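You operate a simulated robot arm through the tools that you are given. There is no shell and no other tool. Be economical: measure what you need, move in short steps, check, and stop when the job is done.

You run a simulated robot arm. Do the job below in one go: nothing can be reset, and whatever is moved stays where it is left.

## Task
Eject the slug from the yellow-banded mould, put it in the steel tray.
Fine: push it up with the orange lever and set the lever back; the other slugs stay in their moulds. Where these are worked on the way, their far stop is far enough and under half their travel is too little: orange lever.

The check looks at the end state, three seconds after you hand in, the way a careful person would. Anything else that was tipped, shoved, dropped, spilled or broken makes it a failure.

## Robot
A 6-joint arm with a two-finger parallel gripper, fixed in place. Base frame: the origin is at the foot of the arm, x ahead of it, y to its left, z up; the work surface is at about z = 0. Readings come in m, rad, newtons and seconds.
With the tool pointing down near the work surface it reaches from about 0.18 to 0.46 m from the base axis. Its first joint turns from -1.222 to 1.222 rad. Payload 1.9 kg.
Tool frame: the origin (TCP) lies between the finger pads and is the grasp point; the fingertips stand 0.023 m ahead of it; z points along the fingers, y is the line along which they close. Largest opening 0.094 m; finger width 0.038, thickness 0.01; the body of the gripper, 0.054 by 0.096 m, starts 0.039 m behind the TCP.
Orientation is told as [roll, pitch, yaw] about the base's x, y, z axes, in that order, counted from this pose: with the fingers straight down and closing along the base's y, the tool's x points along the base's -x, its y along +y and its z along -z.

## Interface
- The arm moves only by the tool drive_tool. Its argument "rows" is a list that holds one entry, the list of rows, each a list of 6 numbers: the shift along the tool's x, y, z in m, then the turn, a rotation vector about the tool's x, y, z in rad. In form: [[[x, y, z, wx, wy, wz], ...]]. A call has 1 to 12 rows; each row is the pose to reach, as a shift and turn from the pose commanded when the call began, along the tool's axes at that moment. "fingers" is the gripper command, from -1 (shut) to 1 (fully open), values between in proportion, set as the call begins (left out, the last holds). Rows are played at 5 a second. More than 0.05 m and 0.15 rad between two rows, or a gripper value outside its range, and nothing of the call is played. Where a pose cannot be reached the arm comes as near as it can. A force on the tool above 40 N (or 10 N above the force at the start of the call, whichever is more), or a blocked arm, ends the call early, and 0.2 s more pass. The fingers move at their own pace (about 0.108 m/s each) and stop on an object; they squeeze with about 43 N. The grip force told is the motor's: it shows also when the fingers shut on nothing. Time passes only in rows, and 0.2 s behind the last, so rows that repeat a pose let the fingers close. The reply holds the time, the measured pose of the TCP, the force on the tool along the base axes, the opening and the grip force, in the units named above and with some noise, with the torque about the TCP (base axes, N m) and any sound that the robot's microphone picked up, and new pictures: "views" is both (left out), scene, wrist or none.
- Cameras (640 x 400 px; columns grow to the right, rows downward): "scene" is fixed at [0.067, 0.319, 0.4403]; the picture's right is [-0.67, -0.74, 0.00], its down [-0.31, 0.28, -0.91] and it looks along [0.68, -0.61, -0.42] (base axes); focal length 214 px, centre (320, 200). "wrist" rides on the gripper at [0.086, 0.016, -0.075] in the tool frame; the picture's right is [-0.18, 0.98, 0.00], its down [-0.58, -0.11, -0.81] and it looks along [-0.79, -0.15, 0.59] (tool axes); focal length 243 px, centre (320, 200). There is no depth. A picture from a camera that has moved, and an enlarged one, comes with that camera's place and axes in the base frame and with its lens.
- zoom(camera, box): a new picture of the part [left, top, right, bottom] of that camera's present view, enlarged. It takes no simulated time.
- job_done(): hands the job in; it is judged then, once.

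Work in short steps. Places have to be worked out from the pictures, the camera data and where the tool is seen: move nearer, look again, correct. Check each grasp and each placing, and mend what went wrong. You have 120 turns and 200 pictures in all, those below and enlarged ones among them. Open the gripper and draw the arm clear of the work before you hand the job in, unless the task says otherwise; then end with one line.

The tools are called after ">>>" by a JSON object that holds its "name" and its "arguments". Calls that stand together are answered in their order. drive_tool: Moves the arm, as the interface text tells. Its arguments: {"type":"object","properties":{"rows":{"type":"array","items":{"type":"array","items":{"type":"array","items":{"type":"number"}}}},"fingers":{"type":"number"},"views":{"type":"string","enum":["both","scene","wrist","none"]}},"required":["rows"]} The other tools are called the same way: zoom (camera, box) takes an enlarged picture of a part of a camera's view; job_done () hands the job in.

At the start:

```text
t: 0.0
position: [0.2766, 0.0043, 0.3799]
tcp_rot: [-0.001, -0.001, 0.001]
force: [0.0, 0.4, -0.4]
torque: [-0.05, 0.01, -0.01]
gripper_width: 0.0939
grasp_force: 0.1
```

scene: 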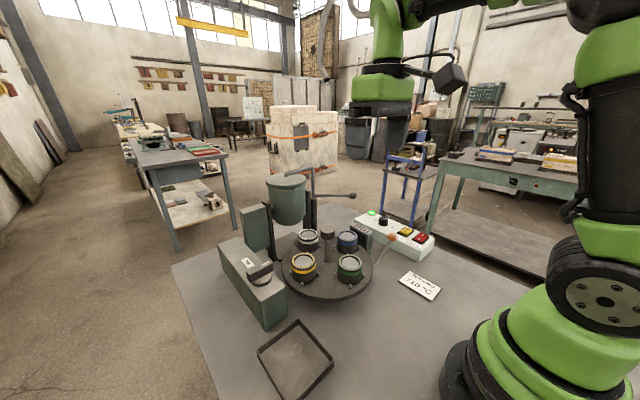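
wrist: 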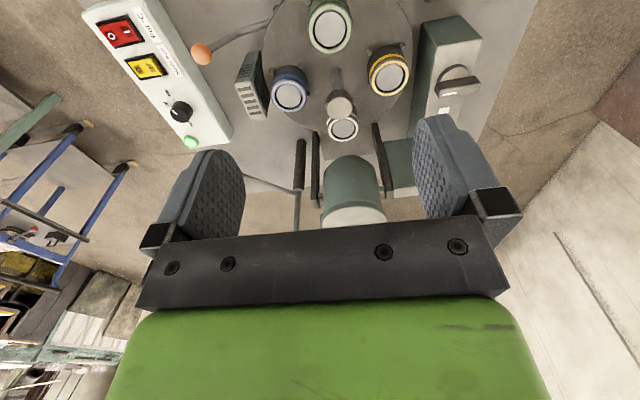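

I see a rotary table with four moulds, an orange-knobbed lever, a control box and a tray. I'll enlarge these to read details.

>>> {"name": "zoom", "arguments": {"camera": "scene", "box": [210, 160, 450, 310]}}

>>> {"name": "zoom", "arguments": {"camera": "wrist", "box": [80, 0, 500, 230]}}

>>> {"name": "zoom", "arguments": {"camera": "scene", "box": [350, 200, 450, 310]}}

```text
2.67 times, centred on (330, 235) of scene
camera zoom: at [0.067, 0.319, 0.4403], right [-0.67, -0.74, 0.0], down [-0.31, 0.28, -0.91], along [0.68, -0.61, -0.42], focal length 572 px, centre (293, 107)
```

zoom: 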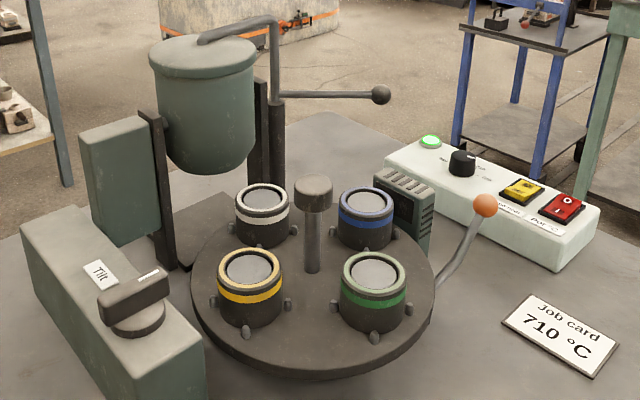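

```text
1.52 times, centred on (290, 115) of wrist
camera zoom: at [0.1884, 0.02, 0.4543], right [0.18, 0.98, 0.0], down [0.58, -0.11, 0.81], along [0.79, -0.15, -0.59], focal length 370 px, centre (366, 330)
```

zoom: 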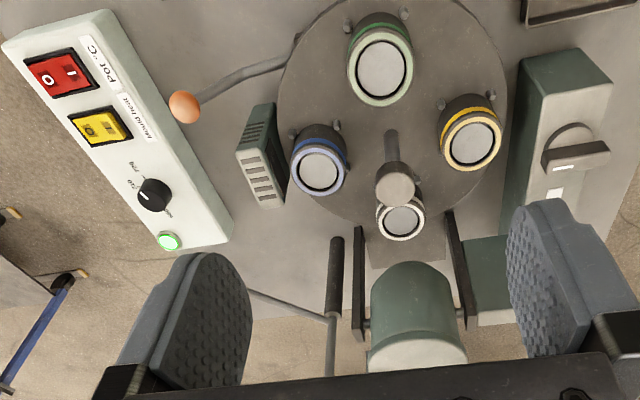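

```text
3.64 times, centred on (400, 255) of scene
camera zoom: at [0.067, 0.319, 0.4403], right [-0.67, -0.74, 0.0], down [-0.31, 0.28, -0.91], along [0.68, -0.61, -0.42], focal length 780 px, centre (29, 0)
```

zoom: 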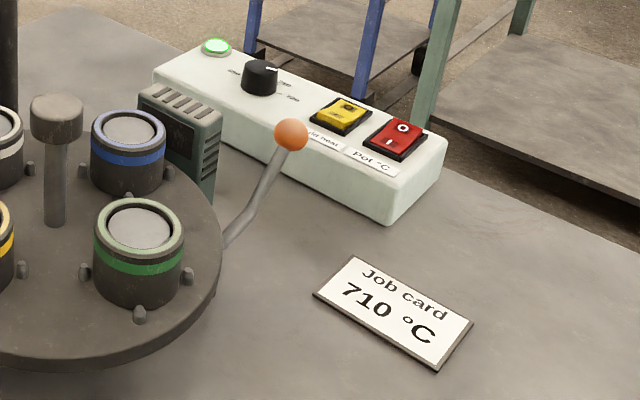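

Estimated positions: turntable centre/post knob ≈ (0.372, 0.016, 0.165), yellow mould ≈ (0.366, 0.088, 0.12), green ≈ (0.306, 0.012, 0.11), lever knob ≈ (0.303, -0.162, 0.10). I'll move the wrist camera to the lever side to see where the ejector sits.

>>> {"name": "drive_tool", "arguments": {"rows": [[[0.007, -0.029, 0.028, 0, 0, -0.1], [0.014, -0.058, 0.056, 0, 0, -0.2], [0.021, -0.087, 0.084, 0, 0, -0.3], [0.028, -0.116, 0.112, 0, 0, -0.4], [0.035, -0.144, 0.14, 0, 0, -0.5], [0.035, -0.144, 0.14, 0, 0, -0.5]]]}}

```text
t: 1.4
position: [0.2418, -0.1408, 0.2401]
tcp_rot: [0.0, -0.002, 0.501]
force: [0.4, 0.1, 0.5]
torque: [-0.02, -0.01, -0.02]
gripper_width: 0.0942
grasp_force: 0.1
camera wrist: at [0.1558, -0.1678, 0.3141], right [-0.31, 0.95, 0.0], down [0.56, 0.18, 0.81], along [0.77, 0.25, -0.59], focal length 243 px, centre (320, 200)
```

scene: 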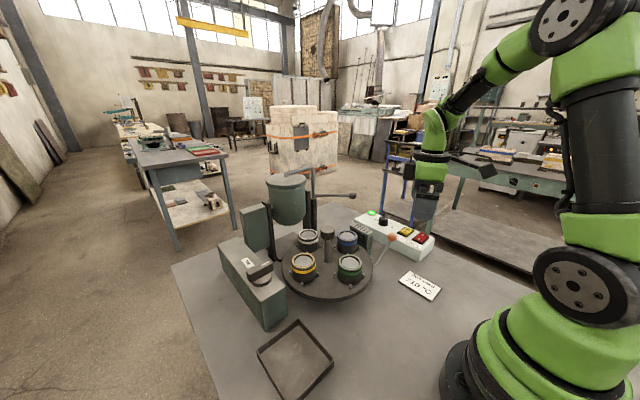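
wrist: 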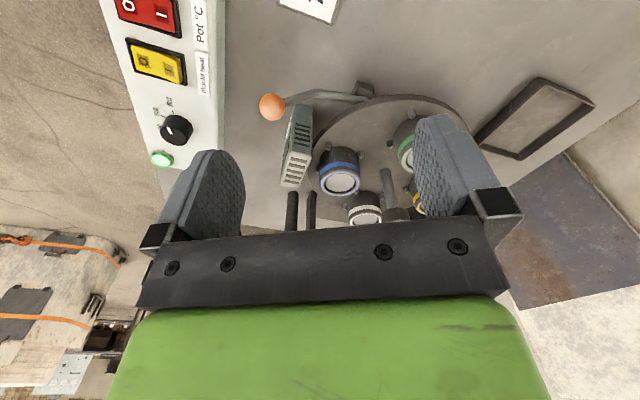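

The lever pivots on a bracket near the table rim on the base side. Enlarge.

>>> {"name": "zoom", "arguments": {"camera": "wrist", "box": [240, 70, 440, 230]}}

```text
2.50 times, centred on (340, 150) of wrist
camera zoom: at [0.1558, -0.1678, 0.3141], right [-0.31, 0.95, 0.0], down [0.56, 0.18, 0.81], along [0.77, 0.25, -0.59], focal length 606 px, centre (270, 325)
```

zoom: 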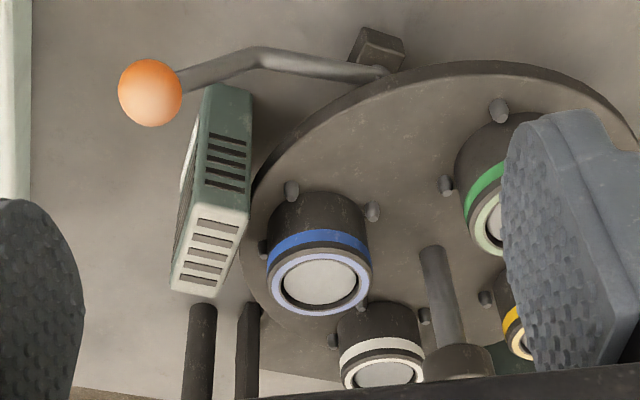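

The lever's inner end points at the green (base-side) station, so the ejector sits there; the table must be turned +90° to bring yellow there. I'll go above the centre knob with yaw −45° (fingers between moulds) and look.

>>> {"name": "drive_tool", "arguments": {"rows": [[[-0.0189, 0.0075, 0, 0, 0, 0.1287], [-0.0379, 0.0151, 0, 0, 0, 0.2574], [-0.0568, 0.0226, 0, 0, 0, 0.3861], [-0.0758, 0.0301, 0, 0, 0, 0.5148], [-0.0947, 0.0377, 0, 0, 0, 0.6435], [-0.1136, 0.0452, 0, 0, 0, 0.7722], [-0.1326, 0.0527, 0, 0, 0, 0.9009], [-0.1515, 0.0602, 0, 0, 0, 1.0296], [-0.1705, 0.0678, 0, 0, 0, 1.1583], [-0.1894, 0.0753, 0, 0, 0, 1.287], [-0.1894, 0.0753, 0, 0, 0, 1.287]]]}}

```text
t: 3.8
position: [0.3715, 0.0166, 0.2389]
tcp_rot: [0.001, -0.001, -0.789]
force: [0.0, 0.4, 0.4]
torque: [-0.02, 0.02, 0.02]
gripper_width: 0.0936
grasp_force: 0.2
camera wrist: at [0.3214, 0.09, 0.314], right [0.83, 0.56, 0.0], down [0.33, -0.49, 0.81], along [0.45, -0.67, -0.59], focal length 243 px, centre (320, 200)
```

scene: 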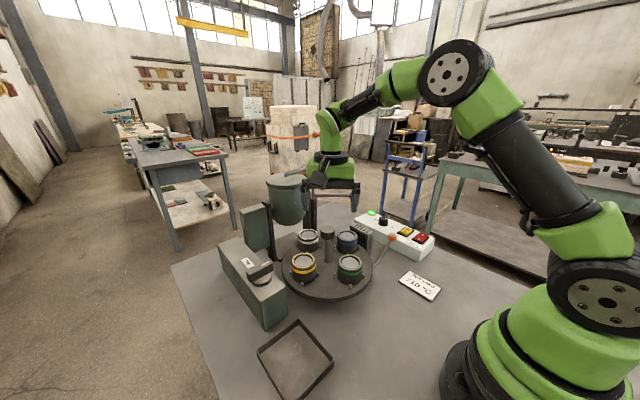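
wrist: 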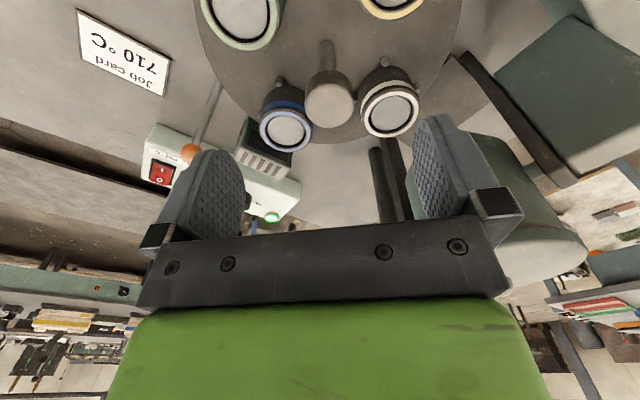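

Knob refined to ≈ (0.375, 0.015, cap top ~0.168), mould tops ≈ 0.105. I lower to the cap at z≈0.157 with open fingers.

>>> {"name": "drive_tool", "arguments": {"rows": [[[-0.002, 0.002, 0.02, 0, 0, 0], [-0.002, 0.002, 0.04, 0, 0, 0], [-0.002, 0.002, 0.06, 0, 0, 0], [-0.002, 0.002, 0.082, 0, 0, 0], [-0.002, 0.002, 0.082, 0, 0, 0]]]}}

>>> {"name": "zoom", "arguments": {"camera": "scene", "box": [250, 170, 410, 300]}}

```text
t: 5.0
position: [0.3728, 0.0163, 0.1574]
tcp_rot: [0.001, 0.0, -0.786]
force: [0.6, 0.7, 0.6]
torque: [0.04, -0.04, 0.04]
gripper_width: 0.094
grasp_force: 0.1
camera wrist: at [0.3225, 0.0894, 0.2319], right [0.83, 0.56, 0.0], down [0.33, -0.49, 0.81], along [0.45, -0.67, -0.59], focal length 243 px, centre (320, 200)
```

scene: 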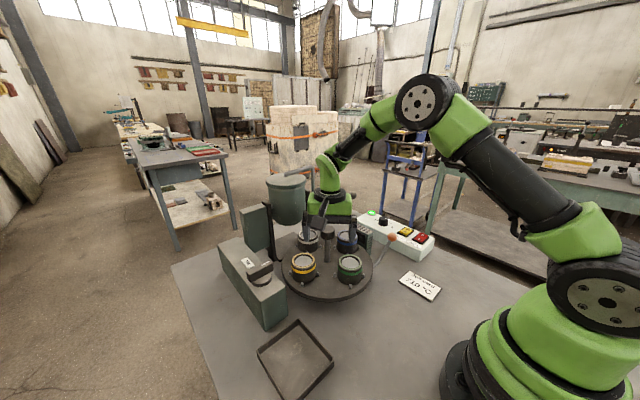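
wrist: 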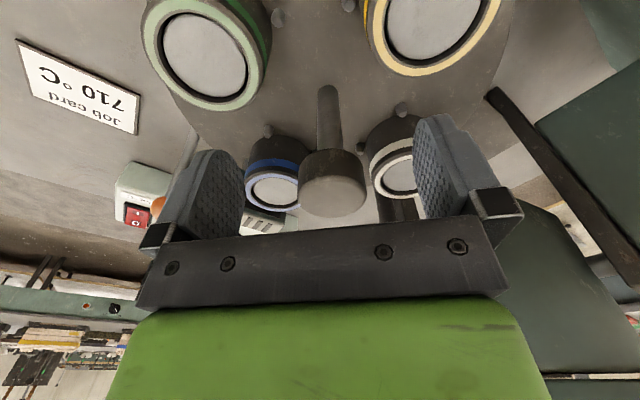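

```text
3.08 times, centred on (330, 235) of scene
camera zoom: at [0.067, 0.319, 0.4403], right [-0.67, -0.74, 0.0], down [-0.31, 0.28, -0.91], along [0.68, -0.61, -0.42], focal length 660 px, centre (289, 92)
```

zoom: 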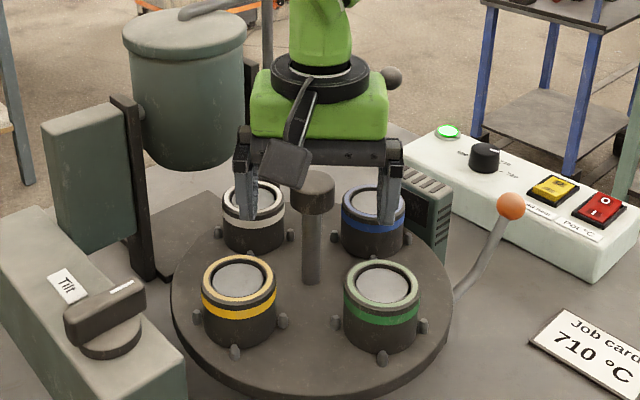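

The fingers straddle the cap, which appears ~4 mm toward tool +y. I shift 3 mm and close.

>>> {"name": "drive_tool", "arguments": {"rows": [[[0, 0.003, 0, 0, 0, 0], [0, 0.003, 0, 0, 0, 0], [0, 0.003, 0, 0, 0, 0], [0, 0.003, 0, 0, 0, 0]]], "fingers": -1}}

```text
t: 6.0
position: [0.3766, 0.0182, 0.1582]
tcp_rot: [0.002, -0.002, -0.786]
force: [14.5, 9.4, -9.7]
torque: [0.02, -0.34, 0.23]
gripper_width: 0.0353
grasp_force: 45.1
camera wrist: at [0.3252, 0.0917, 0.2323], right [0.83, 0.56, 0.0], down [0.33, -0.49, 0.81], along [0.46, -0.66, -0.59], focal length 243 px, centre (320, 200)
```

scene: 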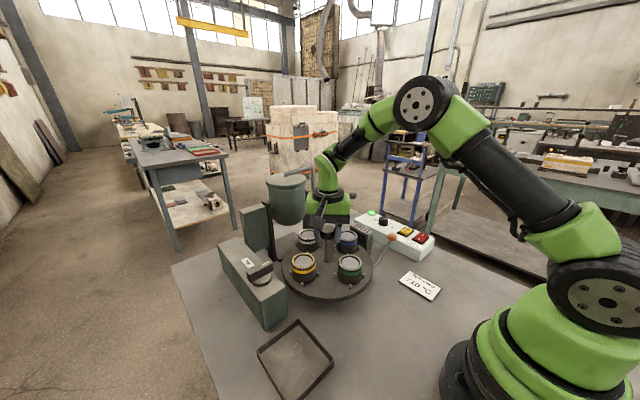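
wrist: 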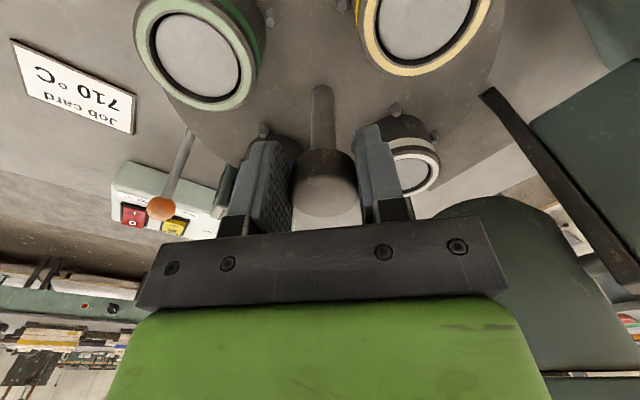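

Gripped at 35 mm; the tool is being pushed 17 N along tool +y, so the axis is a bit further that way. Shift 2 mm to relax and begin the rotation with a small test.

>>> {"name": "drive_tool", "arguments": {"rows": [[[0, 0.002, 0, 0, 0, 0], [0, 0.003, 0, 0, 0, 0], [0, 0.003, 0, 0, 0, 0], [0, 0.003, 0, 0, 0, -0.1], [0, 0.003, 0, 0, 0, -0.2]]]}}

```text
t: 6.8
position: [0.3771, 0.0197, 0.1582]
tcp_rot: [-0.008, 0.003, -0.786]
force: [-2.1, -1.0, 1.4]
torque: [-0.2, -0.19, -0.03]
gripper_width: 0.035
grasp_force: 44.7
stopped in row 4: the force on the tool passed its limit at 46 N (the readings are from after the stop); the commanded pose is now the measured one
camera wrist: at [0.3262, 0.092, 0.2327], right [0.83, 0.56, -0.01], down [0.34, -0.49, 0.8], along [0.45, -0.67, -0.59], focal length 243 px, centre (320, 200)
```

scene: 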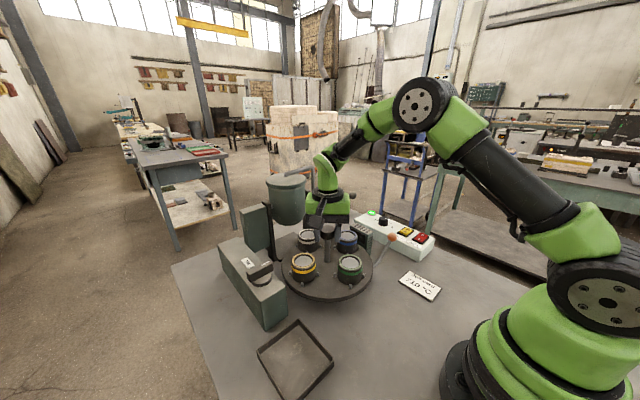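
wrist: 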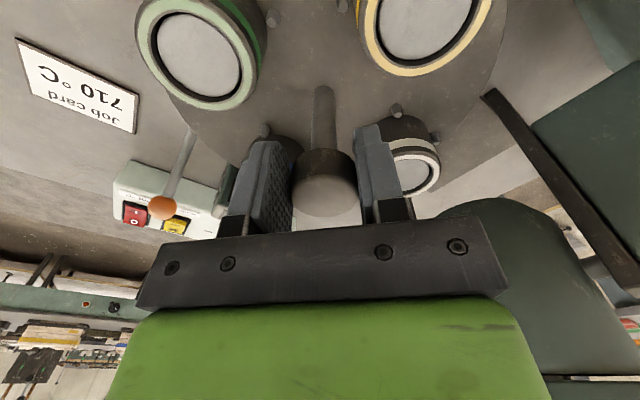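

The lateral load is nearly gone now, but the fast turn tripped the force limit. I'll try turning slowly.

>>> {"name": "drive_tool", "arguments": {"rows": [[[0, 0, 0, 0, 0, -0.02], [0, 0, 0, 0, 0, -0.04], [0, 0, 0, 0, 0, -0.06], [0, 0, 0, 0, 0, -0.08], [0, 0, 0, 0, 0, -0.1], [0, 0, 0, 0, 0, -0.12]]], "views": "wrist"}}

```text
t: 8.2
position: [0.3755, 0.017, 0.1575]
tcp_rot: [-0.007, 0.006, -0.68]
force: [-2.3, -0.9, 2.4]
torque: [-0.24, -0.21, -0.1]
gripper_width: 0.0354
grasp_force: 45.1
stopped in row 6: the force on the tool passed its limit at 42 N (the readings are from after the stop); the commanded pose is now the measured one
camera wrist: at [0.3182, 0.0854, 0.2328], right [0.76, 0.65, -0.01], down [0.39, -0.45, 0.8], along [0.52, -0.62, -0.6], focal length 243 px, centre (320, 200)
```

wrist: 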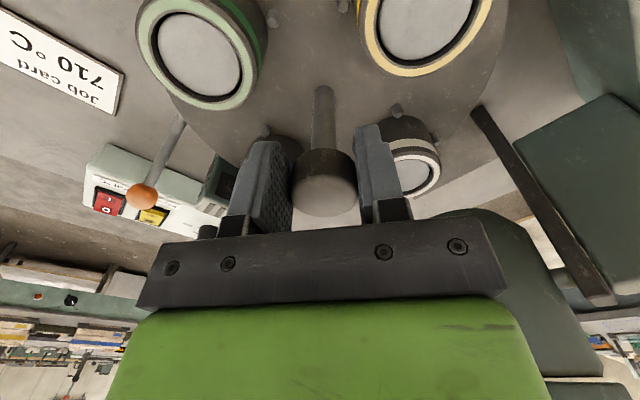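

The table does turn with the knob, but the TCP was dragged, meaning the knob axis is off along tool −x. I check in the scene view.

>>> {"name": "zoom", "arguments": {"camera": "scene", "box": [270, 170, 390, 270]}}

>>> {"name": "zoom", "arguments": {"camera": "wrist", "box": [220, 80, 440, 240]}}

```text
4.00 times, centred on (330, 220) of scene
camera zoom: at [0.067, 0.3191, 0.4403], right [-0.67, -0.74, 0.0], down [-0.31, 0.28, -0.91], along [0.68, -0.61, -0.42], focal length 858 px, centre (280, 120)
```

zoom: 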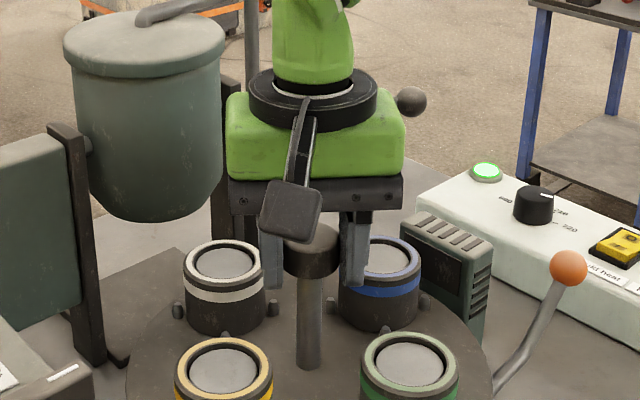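

```text
2.50 times, centred on (330, 160) of wrist
camera zoom: at [0.3182, 0.0854, 0.2328], right [0.76, 0.65, -0.01], down [0.39, -0.45, 0.8], along [0.52, -0.62, -0.6], focal length 606 px, centre (295, 300)
```

zoom: 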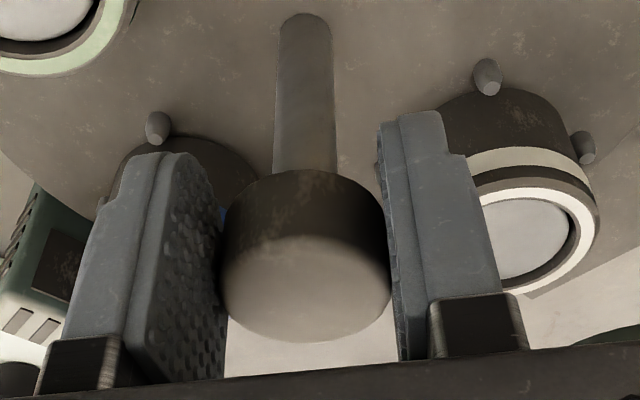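

The cap looks to be ~1–1.5 cm further along tool −x and slightly lower than the TCP. I'll open, shift 12 mm along −x and 4 mm down, and regrip.

>>> {"name": "drive_tool", "arguments": {"rows": [[[0, 0, 0, 0, 0, 0], [0, 0, 0, 0, 0, 0], [-0.006, 0, 0.002, 0, 0, 0], [-0.012, 0, 0.004, 0, 0, 0], [-0.012, 0, 0.004, 0, 0, 0]]], "fingers": 0.2, "views": "wrist"}}

>>> {"name": "zoom", "arguments": {"camera": "wrist", "box": [220, 80, 440, 240]}}

```text
t: 9.4
position: [0.385, 0.0096, 0.1539]
tcp_rot: [-0.009, 0.007, -0.678]
force: [0.3, 1.1, 0.4]
torque: [0.03, 0.02, 0.0]
gripper_width: 0.0561
grasp_force: 0.0
camera wrist: at [0.3275, 0.0777, 0.2287], right [0.76, 0.65, -0.01], down [0.39, -0.45, 0.8], along [0.52, -0.61, -0.6], focal length 243 px, centre (320, 200)
```

wrist: 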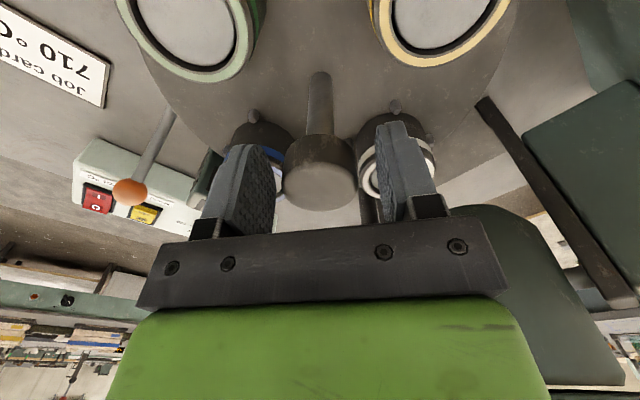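

```text
2.50 times, centred on (330, 160) of wrist
camera zoom: at [0.3275, 0.0777, 0.2287], right [0.76, 0.65, -0.01], down [0.39, -0.45, 0.8], along [0.52, -0.61, -0.6], focal length 606 px, centre (295, 300)
```

zoom: 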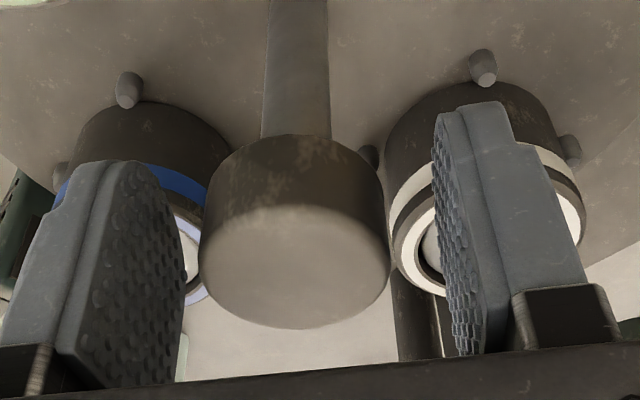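

Now the cap centre lines up with the TCP (cap top ≈ z 0.157, axis ≈ (0.385, 0.010)). Close the fingers.

>>> {"name": "drive_tool", "arguments": {"rows": [[[0, 0, 0.002, 0, 0, 0], [0, 0, 0.002, 0, 0, 0], [0, 0, 0.002, 0, 0, 0]]], "fingers": -1, "views": "none"}}

```text
t: 10.2
position: [0.3845, 0.0098, 0.1528]
tcp_rot: [-0.007, 0.004, -0.679]
force: [-11.5, -2.7, 31.6]
torque: [0.01, 0.14, -0.02]
gripper_width: 0.0355
grasp_force: 45.1
```

Clamped, but there is a 31 N vertical load from lowering while closing. I ease up slightly.

>>> {"name": "drive_tool", "arguments": {"rows": [[[-0.0005, -0.0003, -0.0015, 0, 0, 0], [-0.0005, -0.0003, -0.0015, 0, 0, 0]]], "views": "none"}}

```text
t: 10.8
position: [0.3855, 0.0088, 0.1523]
tcp_rot: [-0.007, 0.008, -0.676]
force: [5.1, 3.2, -5.6]
torque: [-0.68, -0.92, 0.07]
gripper_width: 0.0355
grasp_force: 44.9
```

Load is small. Turn slowly now.

>>> {"name": "drive_tool", "arguments": {"rows": [[[0, 0, 0, 0, 0, -0.03], [0, 0, 0, 0, 0, -0.06], [0, 0, 0, 0, 0, -0.09], [0, 0, 0, 0, 0, -0.12], [0, 0, 0, 0, 0, -0.15], [0, 0, 0, 0, 0, -0.18], [0, 0, 0, 0, 0, -0.21], [0, 0, 0, 0, 0, -0.24]]], "views": "wrist"}}

```text
t: 12.6
position: [0.3846, 0.0093, 0.1529]
tcp_rot: [-0.006, 0.012, -0.438]
force: [13.5, 13.9, -29.4]
torque: [-0.05, -0.34, 0.0]
gripper_width: 0.0356
grasp_force: 44.9
camera wrist: at [0.3133, 0.0621, 0.2285], right [0.58, 0.81, -0.01], down [0.49, -0.34, 0.8], along [0.65, -0.47, -0.6], focal length 243 px, centre (320, 200)
```

wrist: 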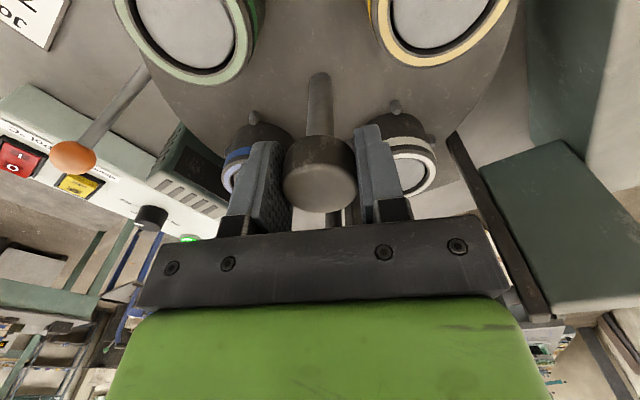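

The table turns with the grip; I compensate the small loads and continue.

>>> {"name": "drive_tool", "arguments": {"rows": [[[0, 0.0006, 0.001, 0, 0, -0.03], [0, 0.0006, 0.001, 0, 0, -0.07], [0, 0.0006, 0.001, 0, 0, -0.11], [0, 0.0006, 0.001, 0, 0, -0.15], [0, 0.0006, 0.001, 0, 0, -0.19], [0, 0.0006, 0.001, 0, 0, -0.23], [0, 0.0006, 0.001, 0, 0, -0.27], [0, 0.0006, 0.001, 0, 0, -0.31], [0, 0.0006, 0.001, 0, 0, -0.35]]], "views": "none"}}

```text
t: 14.6
position: [0.3865, 0.0099, 0.1529]
tcp_rot: [-0.003, 0.009, -0.088]
force: [-9.9, -2.3, 20.9]
torque: [-0.12, 0.47, -0.01]
gripper_width: 0.0356
grasp_force: 44.5
```

Going well; continue with slight load relief.

>>> {"name": "drive_tool", "arguments": {"rows": [[[0.0004, 0, -0.0004, 0, 0, -0.03], [0.0004, 0, -0.0006, 0, 0, -0.07], [0.0004, 0, -0.0006, 0, 0, -0.11], [0.0004, 0, -0.0006, 0, 0, -0.15], [0.0004, 0, -0.0006, 0, 0, -0.19], [0.0004, 0, -0.0006, 0, 0, -0.23], [0.0004, 0, -0.0006, 0, 0, -0.27], [0.0004, 0, -0.0006, 0, 0, -0.31], [0.0004, 0, -0.0006, 0, 0, -0.35], [0.0004, 0, -0.0006, 0, 0, -0.39], [0.0004, 0, -0.0006, 0, 0, -0.43]]]}}

```text
t: 17.0
position: [0.3852, 0.0099, 0.1526]
tcp_rot: [-0.001, 0.01, 0.345]
force: [18.4, -4.5, -14.7]
torque: [0.0, -0.63, -0.02]
gripper_width: 0.0355
grasp_force: 44.9
camera wrist: at [0.2979, -0.0029, 0.2282], right [-0.16, 0.99, 0.0], down [0.59, 0.1, 0.8], along [0.79, 0.12, -0.6], focal length 243 px, centre (320, 200)
```

scene: 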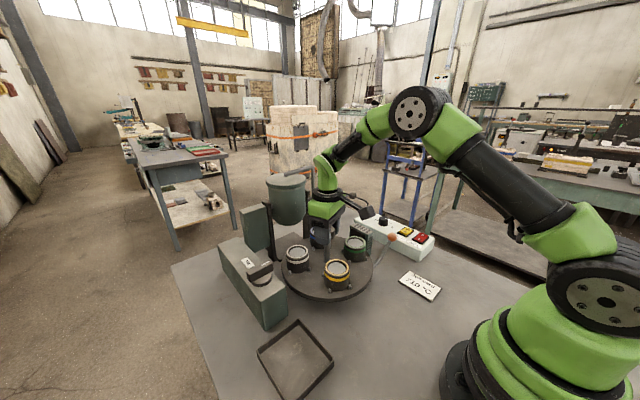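
wrist: 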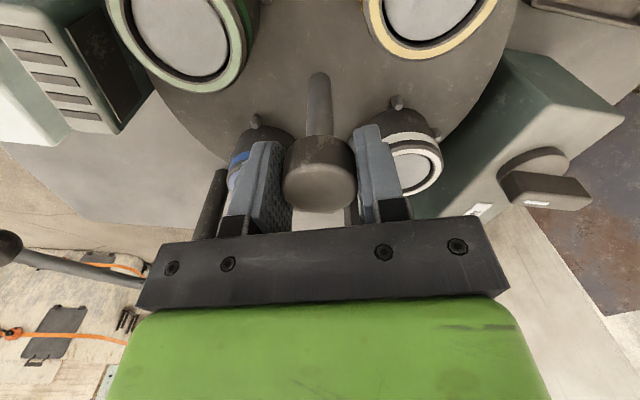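

Yellow is nearing the base-side station; 0.44 rad remain. Continue.

>>> {"name": "drive_tool", "arguments": {"rows": [[[-0.0006, 0, 0.0003, 0, 0, -0.03], [-0.0006, 0, 0.0004, 0, 0, -0.07], [-0.0006, 0, 0.0004, 0, 0, -0.11], [-0.0006, 0, 0.0004, 0, 0, -0.15], [-0.0006, 0, 0.0004, 0, 0, -0.19], [-0.0006, 0, 0.0004, 0, 0, -0.23], [-0.0006, 0, 0.0004, 0, 0, -0.27], [-0.0006, 0, 0.0004, 0, 0, -0.31], [-0.0006, 0, 0.0004, 0, 0, -0.35], [-0.0006, 0, 0.0004, 0, 0, -0.39], [-0.0006, 0, 0.0004, 0, 0, -0.43], [-0.0006, 0, 0.0004, 0, 0, -0.44]]]}}

>>> {"name": "zoom", "arguments": {"camera": "scene", "box": [210, 160, 450, 310]}}

```text
t: 19.6
position: [0.3849, 0.0111, 0.1516]
tcp_rot: [0.004, 0.009, 0.784]
force: [-16.1, -3.2, 20.9]
torque: [-0.59, 0.49, 0.09]
gripper_width: 0.0351
grasp_force: 44.9
camera wrist: at [0.3124, -0.0382, 0.2279], right [-0.56, 0.83, 0.0], down [0.5, 0.33, 0.8], along [0.66, 0.45, -0.6], focal length 243 px, centre (320, 200)
```

scene: 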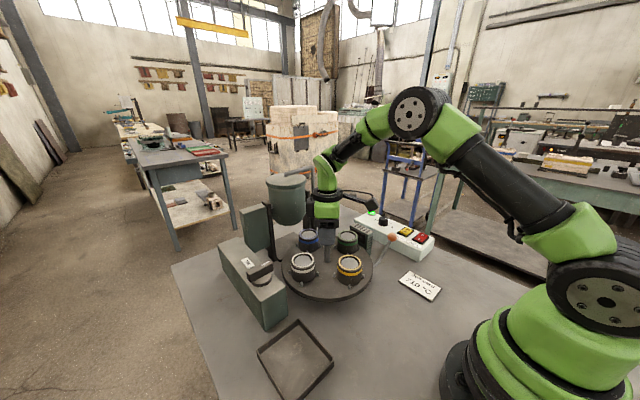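
wrist: 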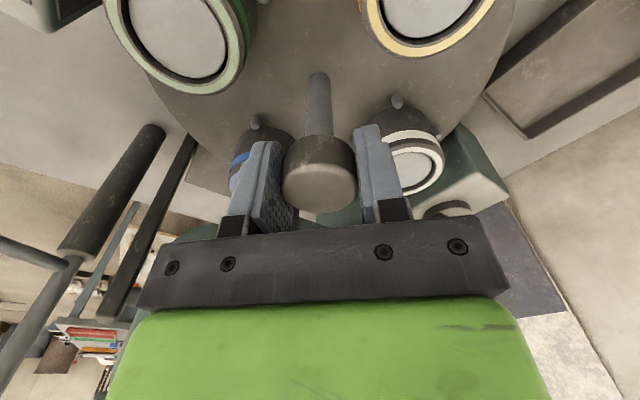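

```text
2.67 times, centred on (330, 235) of scene
camera zoom: at [0.067, 0.319, 0.4403], right [-0.67, -0.74, 0.0], down [-0.31, 0.28, -0.91], along [0.68, -0.61, -0.42], focal length 572 px, centre (293, 107)
```

zoom: 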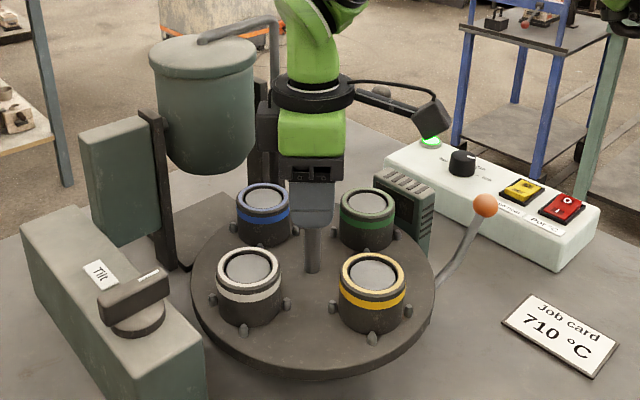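

Yellow now sits where green was (pixel match within ~1 px). I release the knob and rise.

>>> {"name": "drive_tool", "arguments": {"rows": [[[0, 0, -0.0008, 0, 0, 0], [0, 0, -0.0008, 0, 0, 0]]], "views": "none"}}

>>> {"name": "drive_tool", "arguments": {"rows": [[[0, 0, 0, 0, 0, 0], [0, 0, 0, 0, 0, 0], [0, 0, -0.02, 0, 0, 0], [0, 0, -0.04, 0, 0, 0], [0, 0, -0.06, 0, 0, 0], [0, 0, -0.08, 0, 0, 0]]], "fingers": 0.3}}

>>> {"name": "zoom", "arguments": {"camera": "scene", "box": [210, 160, 450, 310]}}

```text
t: 20.2
position: [0.385, 0.0115, 0.1526]
tcp_rot: [0.007, 0.01, 0.783]
force: [-5.4, -0.7, -5.9]
torque: [0.8, -0.8, 0.09]
gripper_width: 0.035
grasp_force: 45.5
```

```text
t: 21.6
position: [0.3857, 0.0106, 0.2344]
tcp_rot: [0.004, 0.011, 0.782]
force: [-0.5, 1.4, -0.3]
torque: [0.03, 0.0, -0.01]
gripper_width: 0.061
grasp_force: 0.2
camera wrist: at [0.3131, -0.0378, 0.3092], right [-0.56, 0.83, 0.0], down [0.5, 0.33, 0.8], along [0.66, 0.45, -0.6], focal length 243 px, centre (320, 200)
```

scene: 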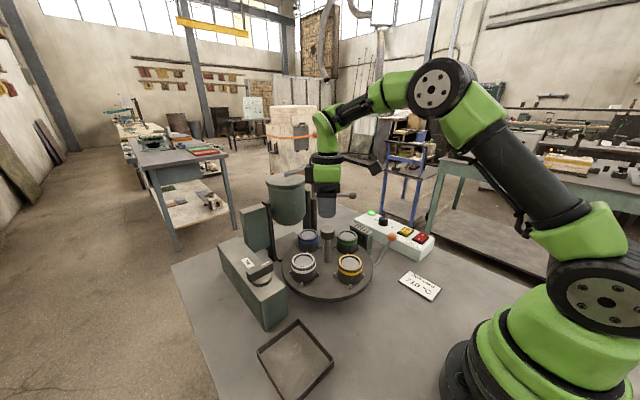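
wrist: 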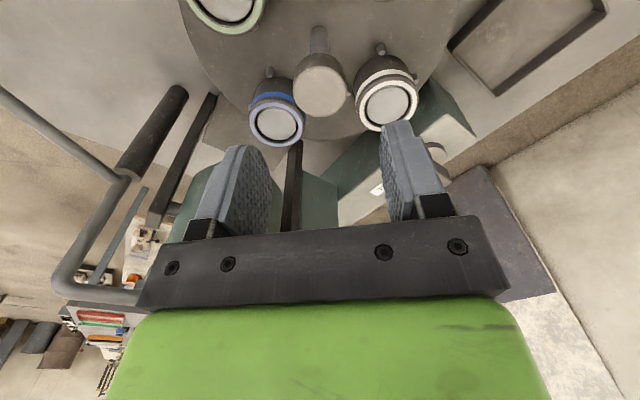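

```text
2.67 times, centred on (330, 235) of scene
camera zoom: at [0.067, 0.319, 0.4403], right [-0.67, -0.74, 0.0], down [-0.31, 0.28, -0.91], along [0.68, -0.61, -0.42], focal length 572 px, centre (293, 107)
```

zoom: 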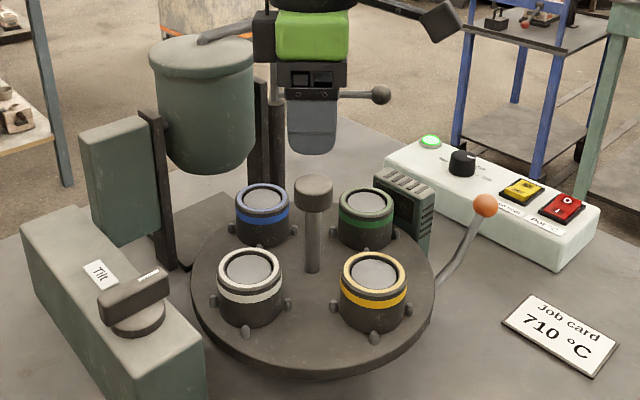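

The table stayed aligned. Now to the lever: I'll go above the orange knob with yaw 90° (closing along x, across the lever plane), which also gives a view of the table.

>>> {"name": "drive_tool", "arguments": {"rows": [[[0.0301, -0.0107, 0, 0, 0, -0.1315], [0.0603, -0.0214, 0, 0, 0, -0.263], [0.0904, -0.0321, 0.005, 0, 0, -0.3945], [0.1205, -0.0428, 0.01, 0, 0, -0.526], [0.1507, -0.0535, 0.02, 0, 0, -0.6575], [0.1808, -0.0642, 0.03, 0, 0, -0.789], [0.1808, -0.0642, 0.03, 0, 0, -0.789]]]}}

>>> {"name": "zoom", "arguments": {"camera": "scene", "box": [330, 190, 450, 290]}}

```text
t: 23.2
position: [0.3036, -0.1621, 0.2044]
tcp_rot: [0.009, 0.004, 1.572]
force: [-0.8, -0.4, 0.4]
torque: [-0.01, -0.02, -0.03]
gripper_width: 0.061
grasp_force: 0.0
camera wrist: at [0.2868, -0.2477, 0.2795], right [-0.98, 0.18, 0.01], down [0.12, 0.58, 0.8], along [0.14, 0.79, -0.6], focal length 243 px, centre (320, 200)
```

scene: 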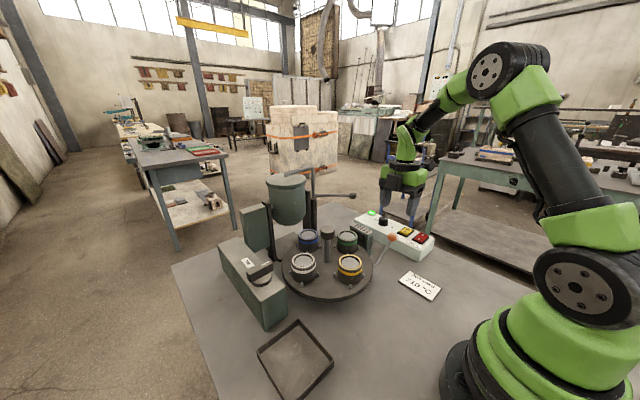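
wrist: 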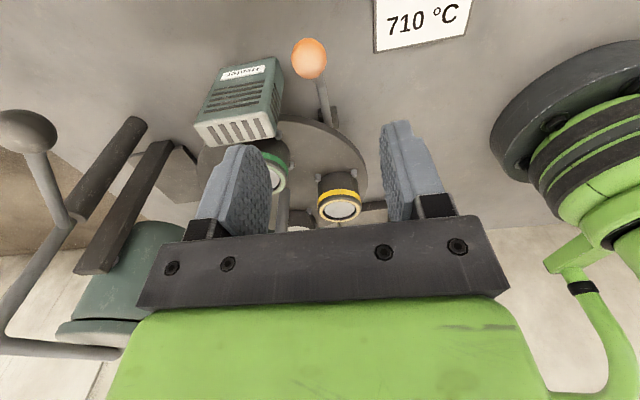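

```text
4.00 times, centred on (390, 240) of scene
camera zoom: at [0.067, 0.319, 0.4403], right [-0.67, -0.74, 0.0], down [-0.31, 0.28, -0.91], along [0.68, -0.61, -0.42], focal length 858 px, centre (40, 40)
```

zoom: 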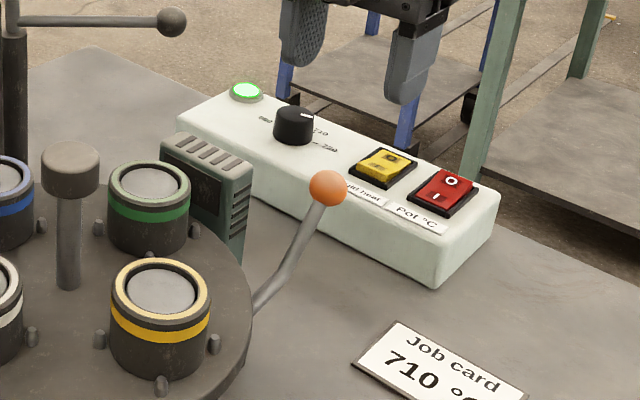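

Knob refined to ≈ (0.306, −0.168, 0.095). I descend partway and recheck.

>>> {"name": "drive_tool", "arguments": {"rows": [[[0.006, -0.0025, 0.025, 0, 0, 0], [0.006, -0.0025, 0.05, 0, 0, 0], [0.006, -0.0025, 0.065, 0, 0, 0], [0.006, -0.0025, 0.065, 0, 0, 0]]]}}

>>> {"name": "zoom", "arguments": {"camera": "scene", "box": [330, 190, 450, 290]}}

```text
t: 24.2
position: [0.3049, -0.1681, 0.1399]
tcp_rot: [0.011, 0.003, 1.57]
force: [0.5, -0.9, 0.5]
torque: [-0.01, 0.01, -0.01]
gripper_width: 0.0615
grasp_force: 0.0
camera wrist: at [0.2881, -0.2544, 0.2147], right [-0.98, 0.18, 0.01], down [0.12, 0.58, 0.8], along [0.14, 0.79, -0.6], focal length 243 px, centre (320, 200)
```

scene: 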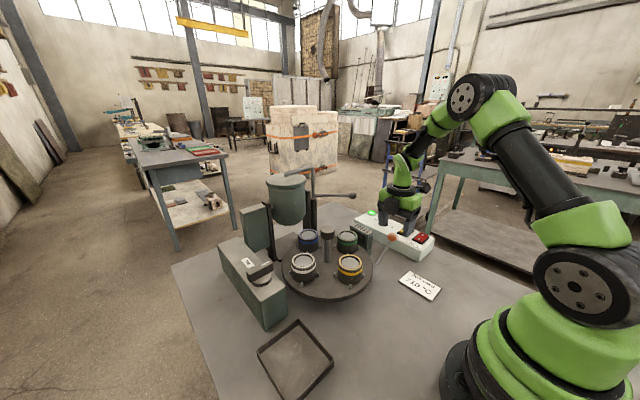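
wrist: 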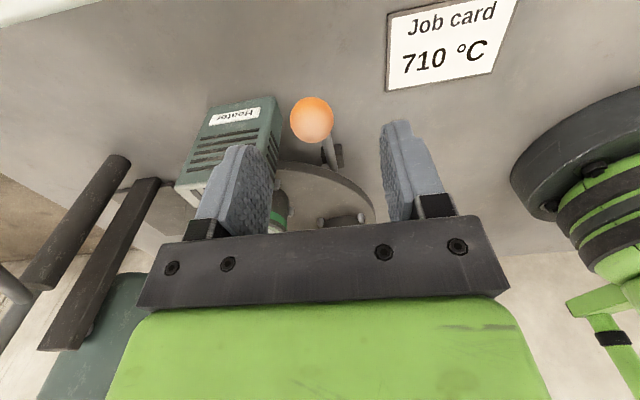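

```text
4.00 times, centred on (390, 240) of scene
camera zoom: at [0.067, 0.319, 0.4403], right [-0.67, -0.74, 0.0], down [-0.31, 0.28, -0.91], along [0.68, -0.61, -0.42], focal length 858 px, centre (40, 40)
```

zoom: 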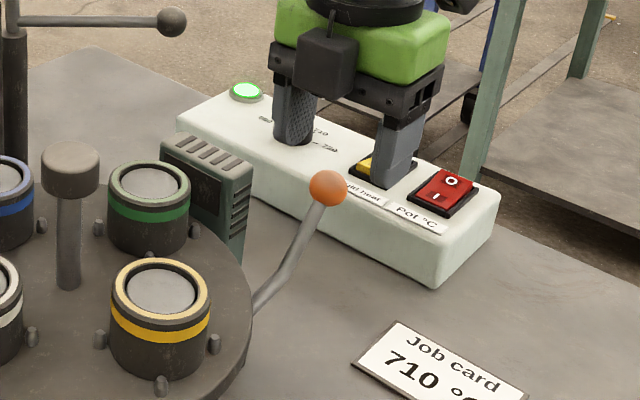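

Knob triangulates to (0.307, −0.169, ~0.093). Descend to TCP z≈0.103 and close.

>>> {"name": "drive_tool", "arguments": {"rows": [[[0.001, -0.002, 0.018, 0, 0, 0], [0.001, -0.002, 0.036, 0, 0, 0], [0.001, -0.002, 0.036, 0, 0, 0]]]}}

>>> {"name": "drive_tool", "arguments": {"rows": [[[0, 0, 0, 0, 0, 0], [0, 0, 0, 0, 0, 0], [0, 0, 0, 0, 0, 0]]], "fingers": -0.7}}

```text
t: 25.0
position: [0.3078, -0.17, 0.1032]
tcp_rot: [0.011, 0.003, 1.57]
force: [-0.6, -0.7, 0.2]
torque: [0.01, 0.01, 0.0]
gripper_width: 0.0609
grasp_force: 0.1
camera wrist: at [0.2903, -0.2557, 0.1786], right [-0.98, 0.18, 0.01], down [0.12, 0.58, 0.8], along [0.14, 0.79, -0.6], focal length 243 px, centre (320, 200)
```

scene: 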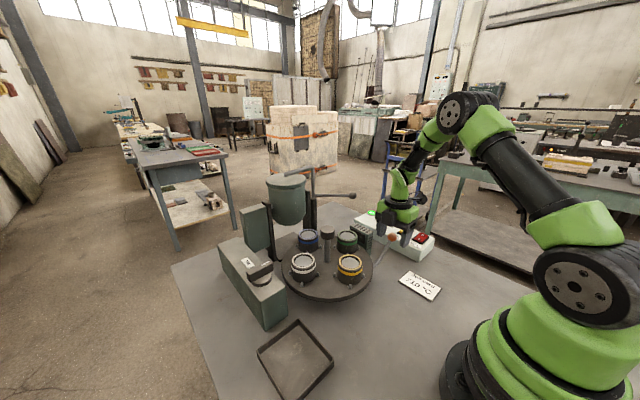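
wrist: 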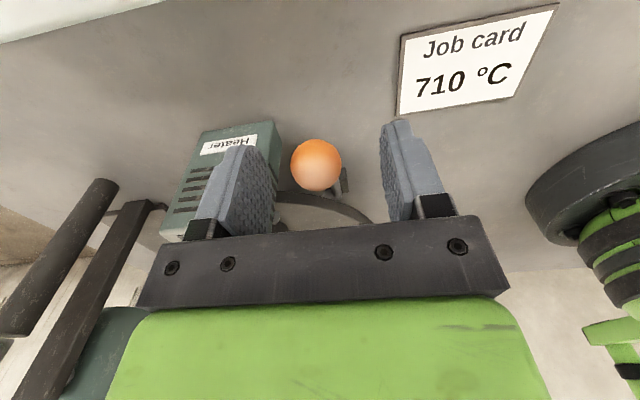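

```text
t: 25.9
position: [0.31, -0.17, 0.1037]
tcp_rot: [0.004, 0.007, 1.573]
force: [3.0, -1.4, -2.3]
torque: [0.31, -0.03, -0.01]
gripper_width: 0.0251
grasp_force: 45.1
stopped in row 3: the force on the tool passed its limit at 41 N (the readings are from after the stop); the commanded pose is now the measured one
camera wrist: at [0.292, -0.2556, 0.1794], right [-0.98, 0.18, 0.0], down [0.11, 0.59, 0.8], along [0.14, 0.79, -0.6], focal length 243 px, centre (320, 200)
```

scene: 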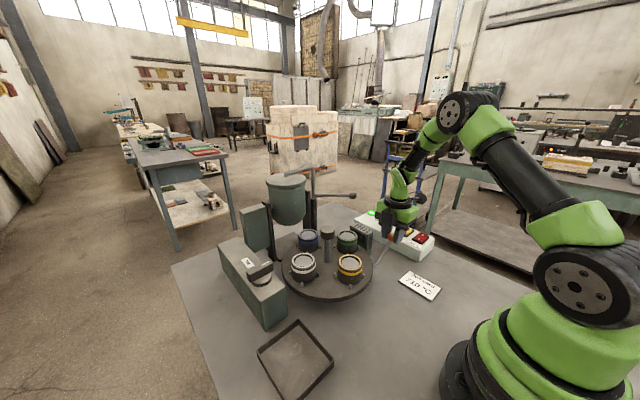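
wrist: 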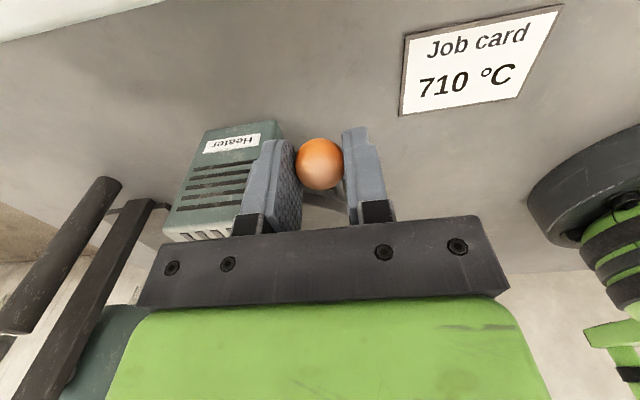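

The ball is gripped (25 mm). I begin the lever arc: down and slightly outward, about 10° first.

>>> {"name": "drive_tool", "arguments": {"rows": [[[0.0026, 0, 0.0046, 0, 0, 0], [0.0051, 0, 0.0093, 0, 0, 0], [0.0074, 0, 0.0142, 0, 0, 0], [0.0094, 0, 0.0191, 0, 0, 0]]]}}

>>> {"name": "zoom", "arguments": {"camera": "scene", "box": [290, 190, 450, 310]}}

```text
t: 26.9
position: [0.3094, -0.18, 0.0855]
tcp_rot: [0.003, 0.006, 1.574]
force: [5.5, 3.5, 10.9]
torque: [1.31, -0.03, 0.04]
gripper_width: 0.025
grasp_force: 44.7
camera wrist: at [0.292, -0.265, 0.1606], right [-0.98, 0.18, 0.0], down [0.11, 0.59, 0.8], along [0.14, 0.79, -0.6], focal length 243 px, centre (320, 200)
```

scene: 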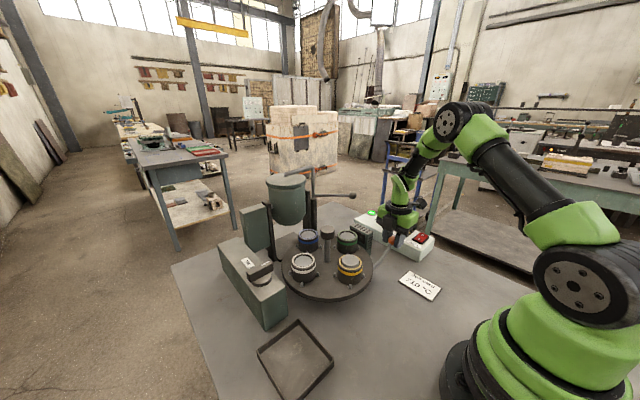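
wrist: 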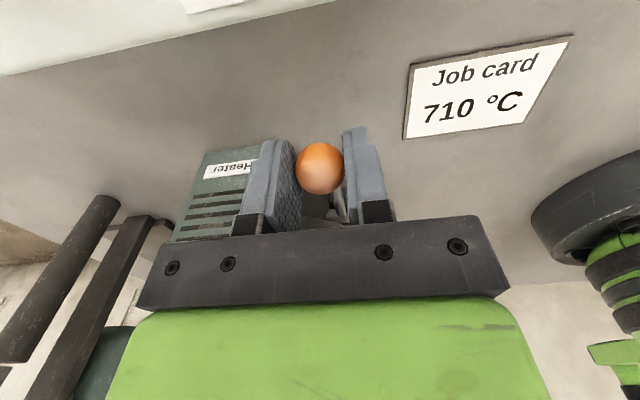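

```text
3.33 times, centred on (370, 250) of scene
camera zoom: at [0.067, 0.319, 0.4403], right [-0.67, -0.74, 0.0], down [-0.31, 0.28, -0.91], along [0.68, -0.61, -0.42], focal length 715 px, centre (153, 33)
```

zoom: 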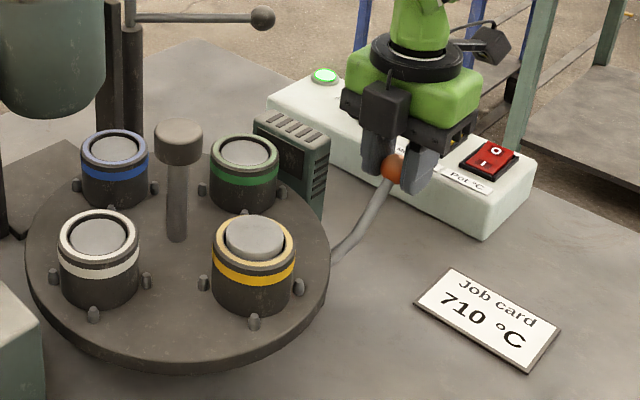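

The yellow slug is rising. Continue down the arc toward the stop.

>>> {"name": "drive_tool", "arguments": {"rows": [[[0.0018, 0, 0.005, 0, 0, 0], [0.0034, 0, 0.0101, 0, 0, 0], [0.0047, 0, 0.0153, 0, 0, 0], [0.0059, 0, 0.0205, 0, 0, 0]]], "views": "none"}}

>>> {"name": "zoom", "arguments": {"camera": "scene", "box": [290, 190, 450, 310]}}

```text
t: 27.9
position: [0.3096, -0.1843, 0.0661]
tcp_rot: [0.004, 0.007, 1.572]
force: [4.5, -2.5, 11.0]
torque: [1.27, -0.05, 0.02]
gripper_width: 0.0254
grasp_force: 45.4
```

```text
3.33 times, centred on (370, 250) of scene
camera zoom: at [0.067, 0.319, 0.4403], right [-0.67, -0.74, 0.0], down [-0.31, 0.28, -0.91], along [0.68, -0.61, -0.42], focal length 715 px, centre (153, 33)
```

zoom: 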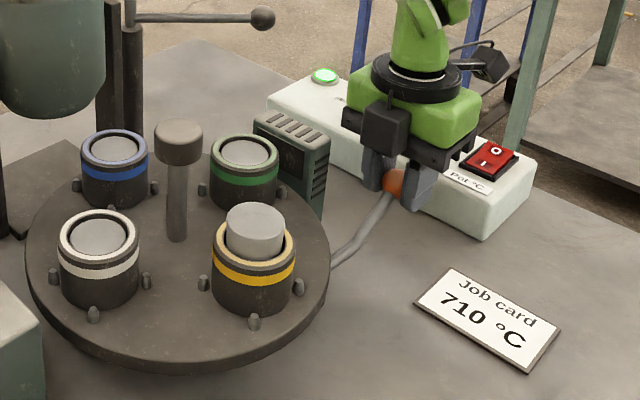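

Slug is about 2 cm out. Continue a little until the stop is felt.

>>> {"name": "drive_tool", "arguments": {"rows": [[[0.0008, 0, 0.005, 0, 0, 0], [0.0015, 0, 0.0103, 0, 0, 0], [0.002, 0, 0.0155, 0, 0, 0], [0.0023, 0, 0.0207, 0, 0, 0]]], "views": "none"}}

>>> {"name": "zoom", "arguments": {"camera": "scene", "box": [290, 190, 450, 310]}}

```text
t: 28.9
position: [0.3095, -0.1883, 0.0442]
tcp_rot: [0.002, 0.008, 1.574]
force: [-0.5, 3.7, 32.3]
torque: [0.06, -0.03, -0.01]
gripper_width: 0.0252
grasp_force: 44.9
```

```text
3.33 times, centred on (370, 250) of scene
camera zoom: at [0.0669, 0.3191, 0.4403], right [-0.67, -0.74, 0.0], down [-0.31, 0.28, -0.91], along [0.68, -0.61, -0.42], focal length 715 px, centre (153, 33)
```

zoom: 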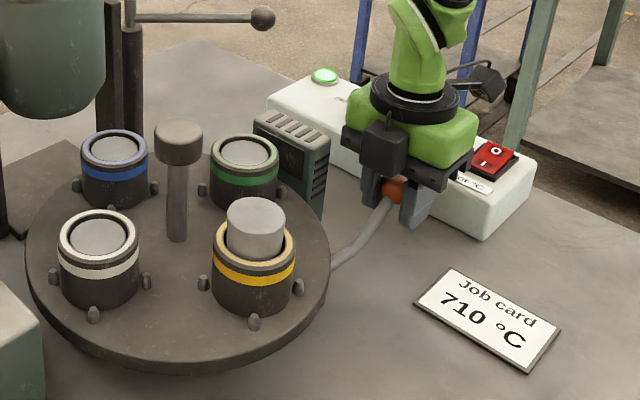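

32 N upward: the far stop is reached. I relieve the load, open, and see whether the lever stays.

>>> {"name": "drive_tool", "arguments": {"rows": [[[0, 0, -0.002, 0, 0, 0], [0, 0, -0.002, 0, 0, 0]]], "views": "none"}}

>>> {"name": "drive_tool", "arguments": {"rows": [[[0, 0, 0, 0, 0, 0], [0, 0, 0, 0, 0, 0], [0, 0, 0, 0, 0, 0]]], "fingers": 0.3, "views": "wrist"}}

>>> {"name": "zoom", "arguments": {"camera": "scene", "box": [290, 190, 450, 310]}}

```text
t: 29.5
position: [0.3092, -0.1877, 0.0456]
tcp_rot: [0.004, 0.007, 1.576]
force: [15.5, -2.5, -9.8]
torque: [-1.28, 0.05, -0.01]
gripper_width: 0.0253
grasp_force: 45.3
```

```text
t: 30.3
position: [0.3092, -0.1876, 0.0466]
tcp_rot: [0.006, 0.006, 1.573]
force: [0.3, -0.5, -0.5]
torque: [0.03, 0.0, 0.03]
gripper_width: 0.0612
grasp_force: 0.1
camera wrist: at [0.2917, -0.2735, 0.1212], right [-0.98, 0.18, 0.0], down [0.11, 0.59, 0.8], along [0.14, 0.79, -0.6], focal length 243 px, centre (320, 200)
```

wrist: 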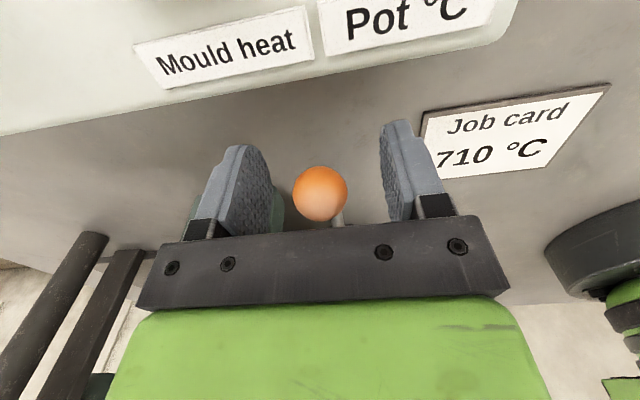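

```text
3.33 times, centred on (370, 250) of scene
camera zoom: at [0.067, 0.319, 0.4403], right [-0.67, -0.74, 0.0], down [-0.31, 0.28, -0.91], along [0.68, -0.61, -0.42], focal length 715 px, centre (153, 33)
```

zoom: 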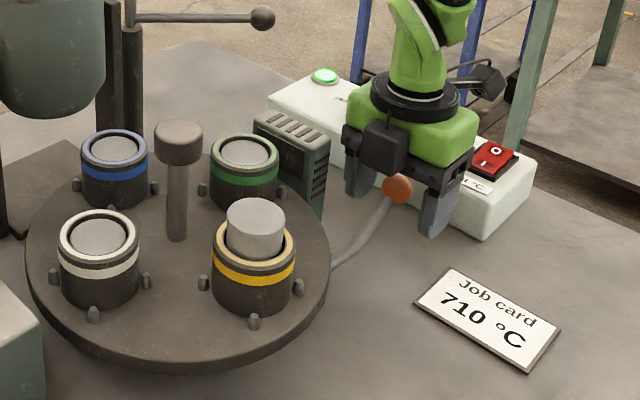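

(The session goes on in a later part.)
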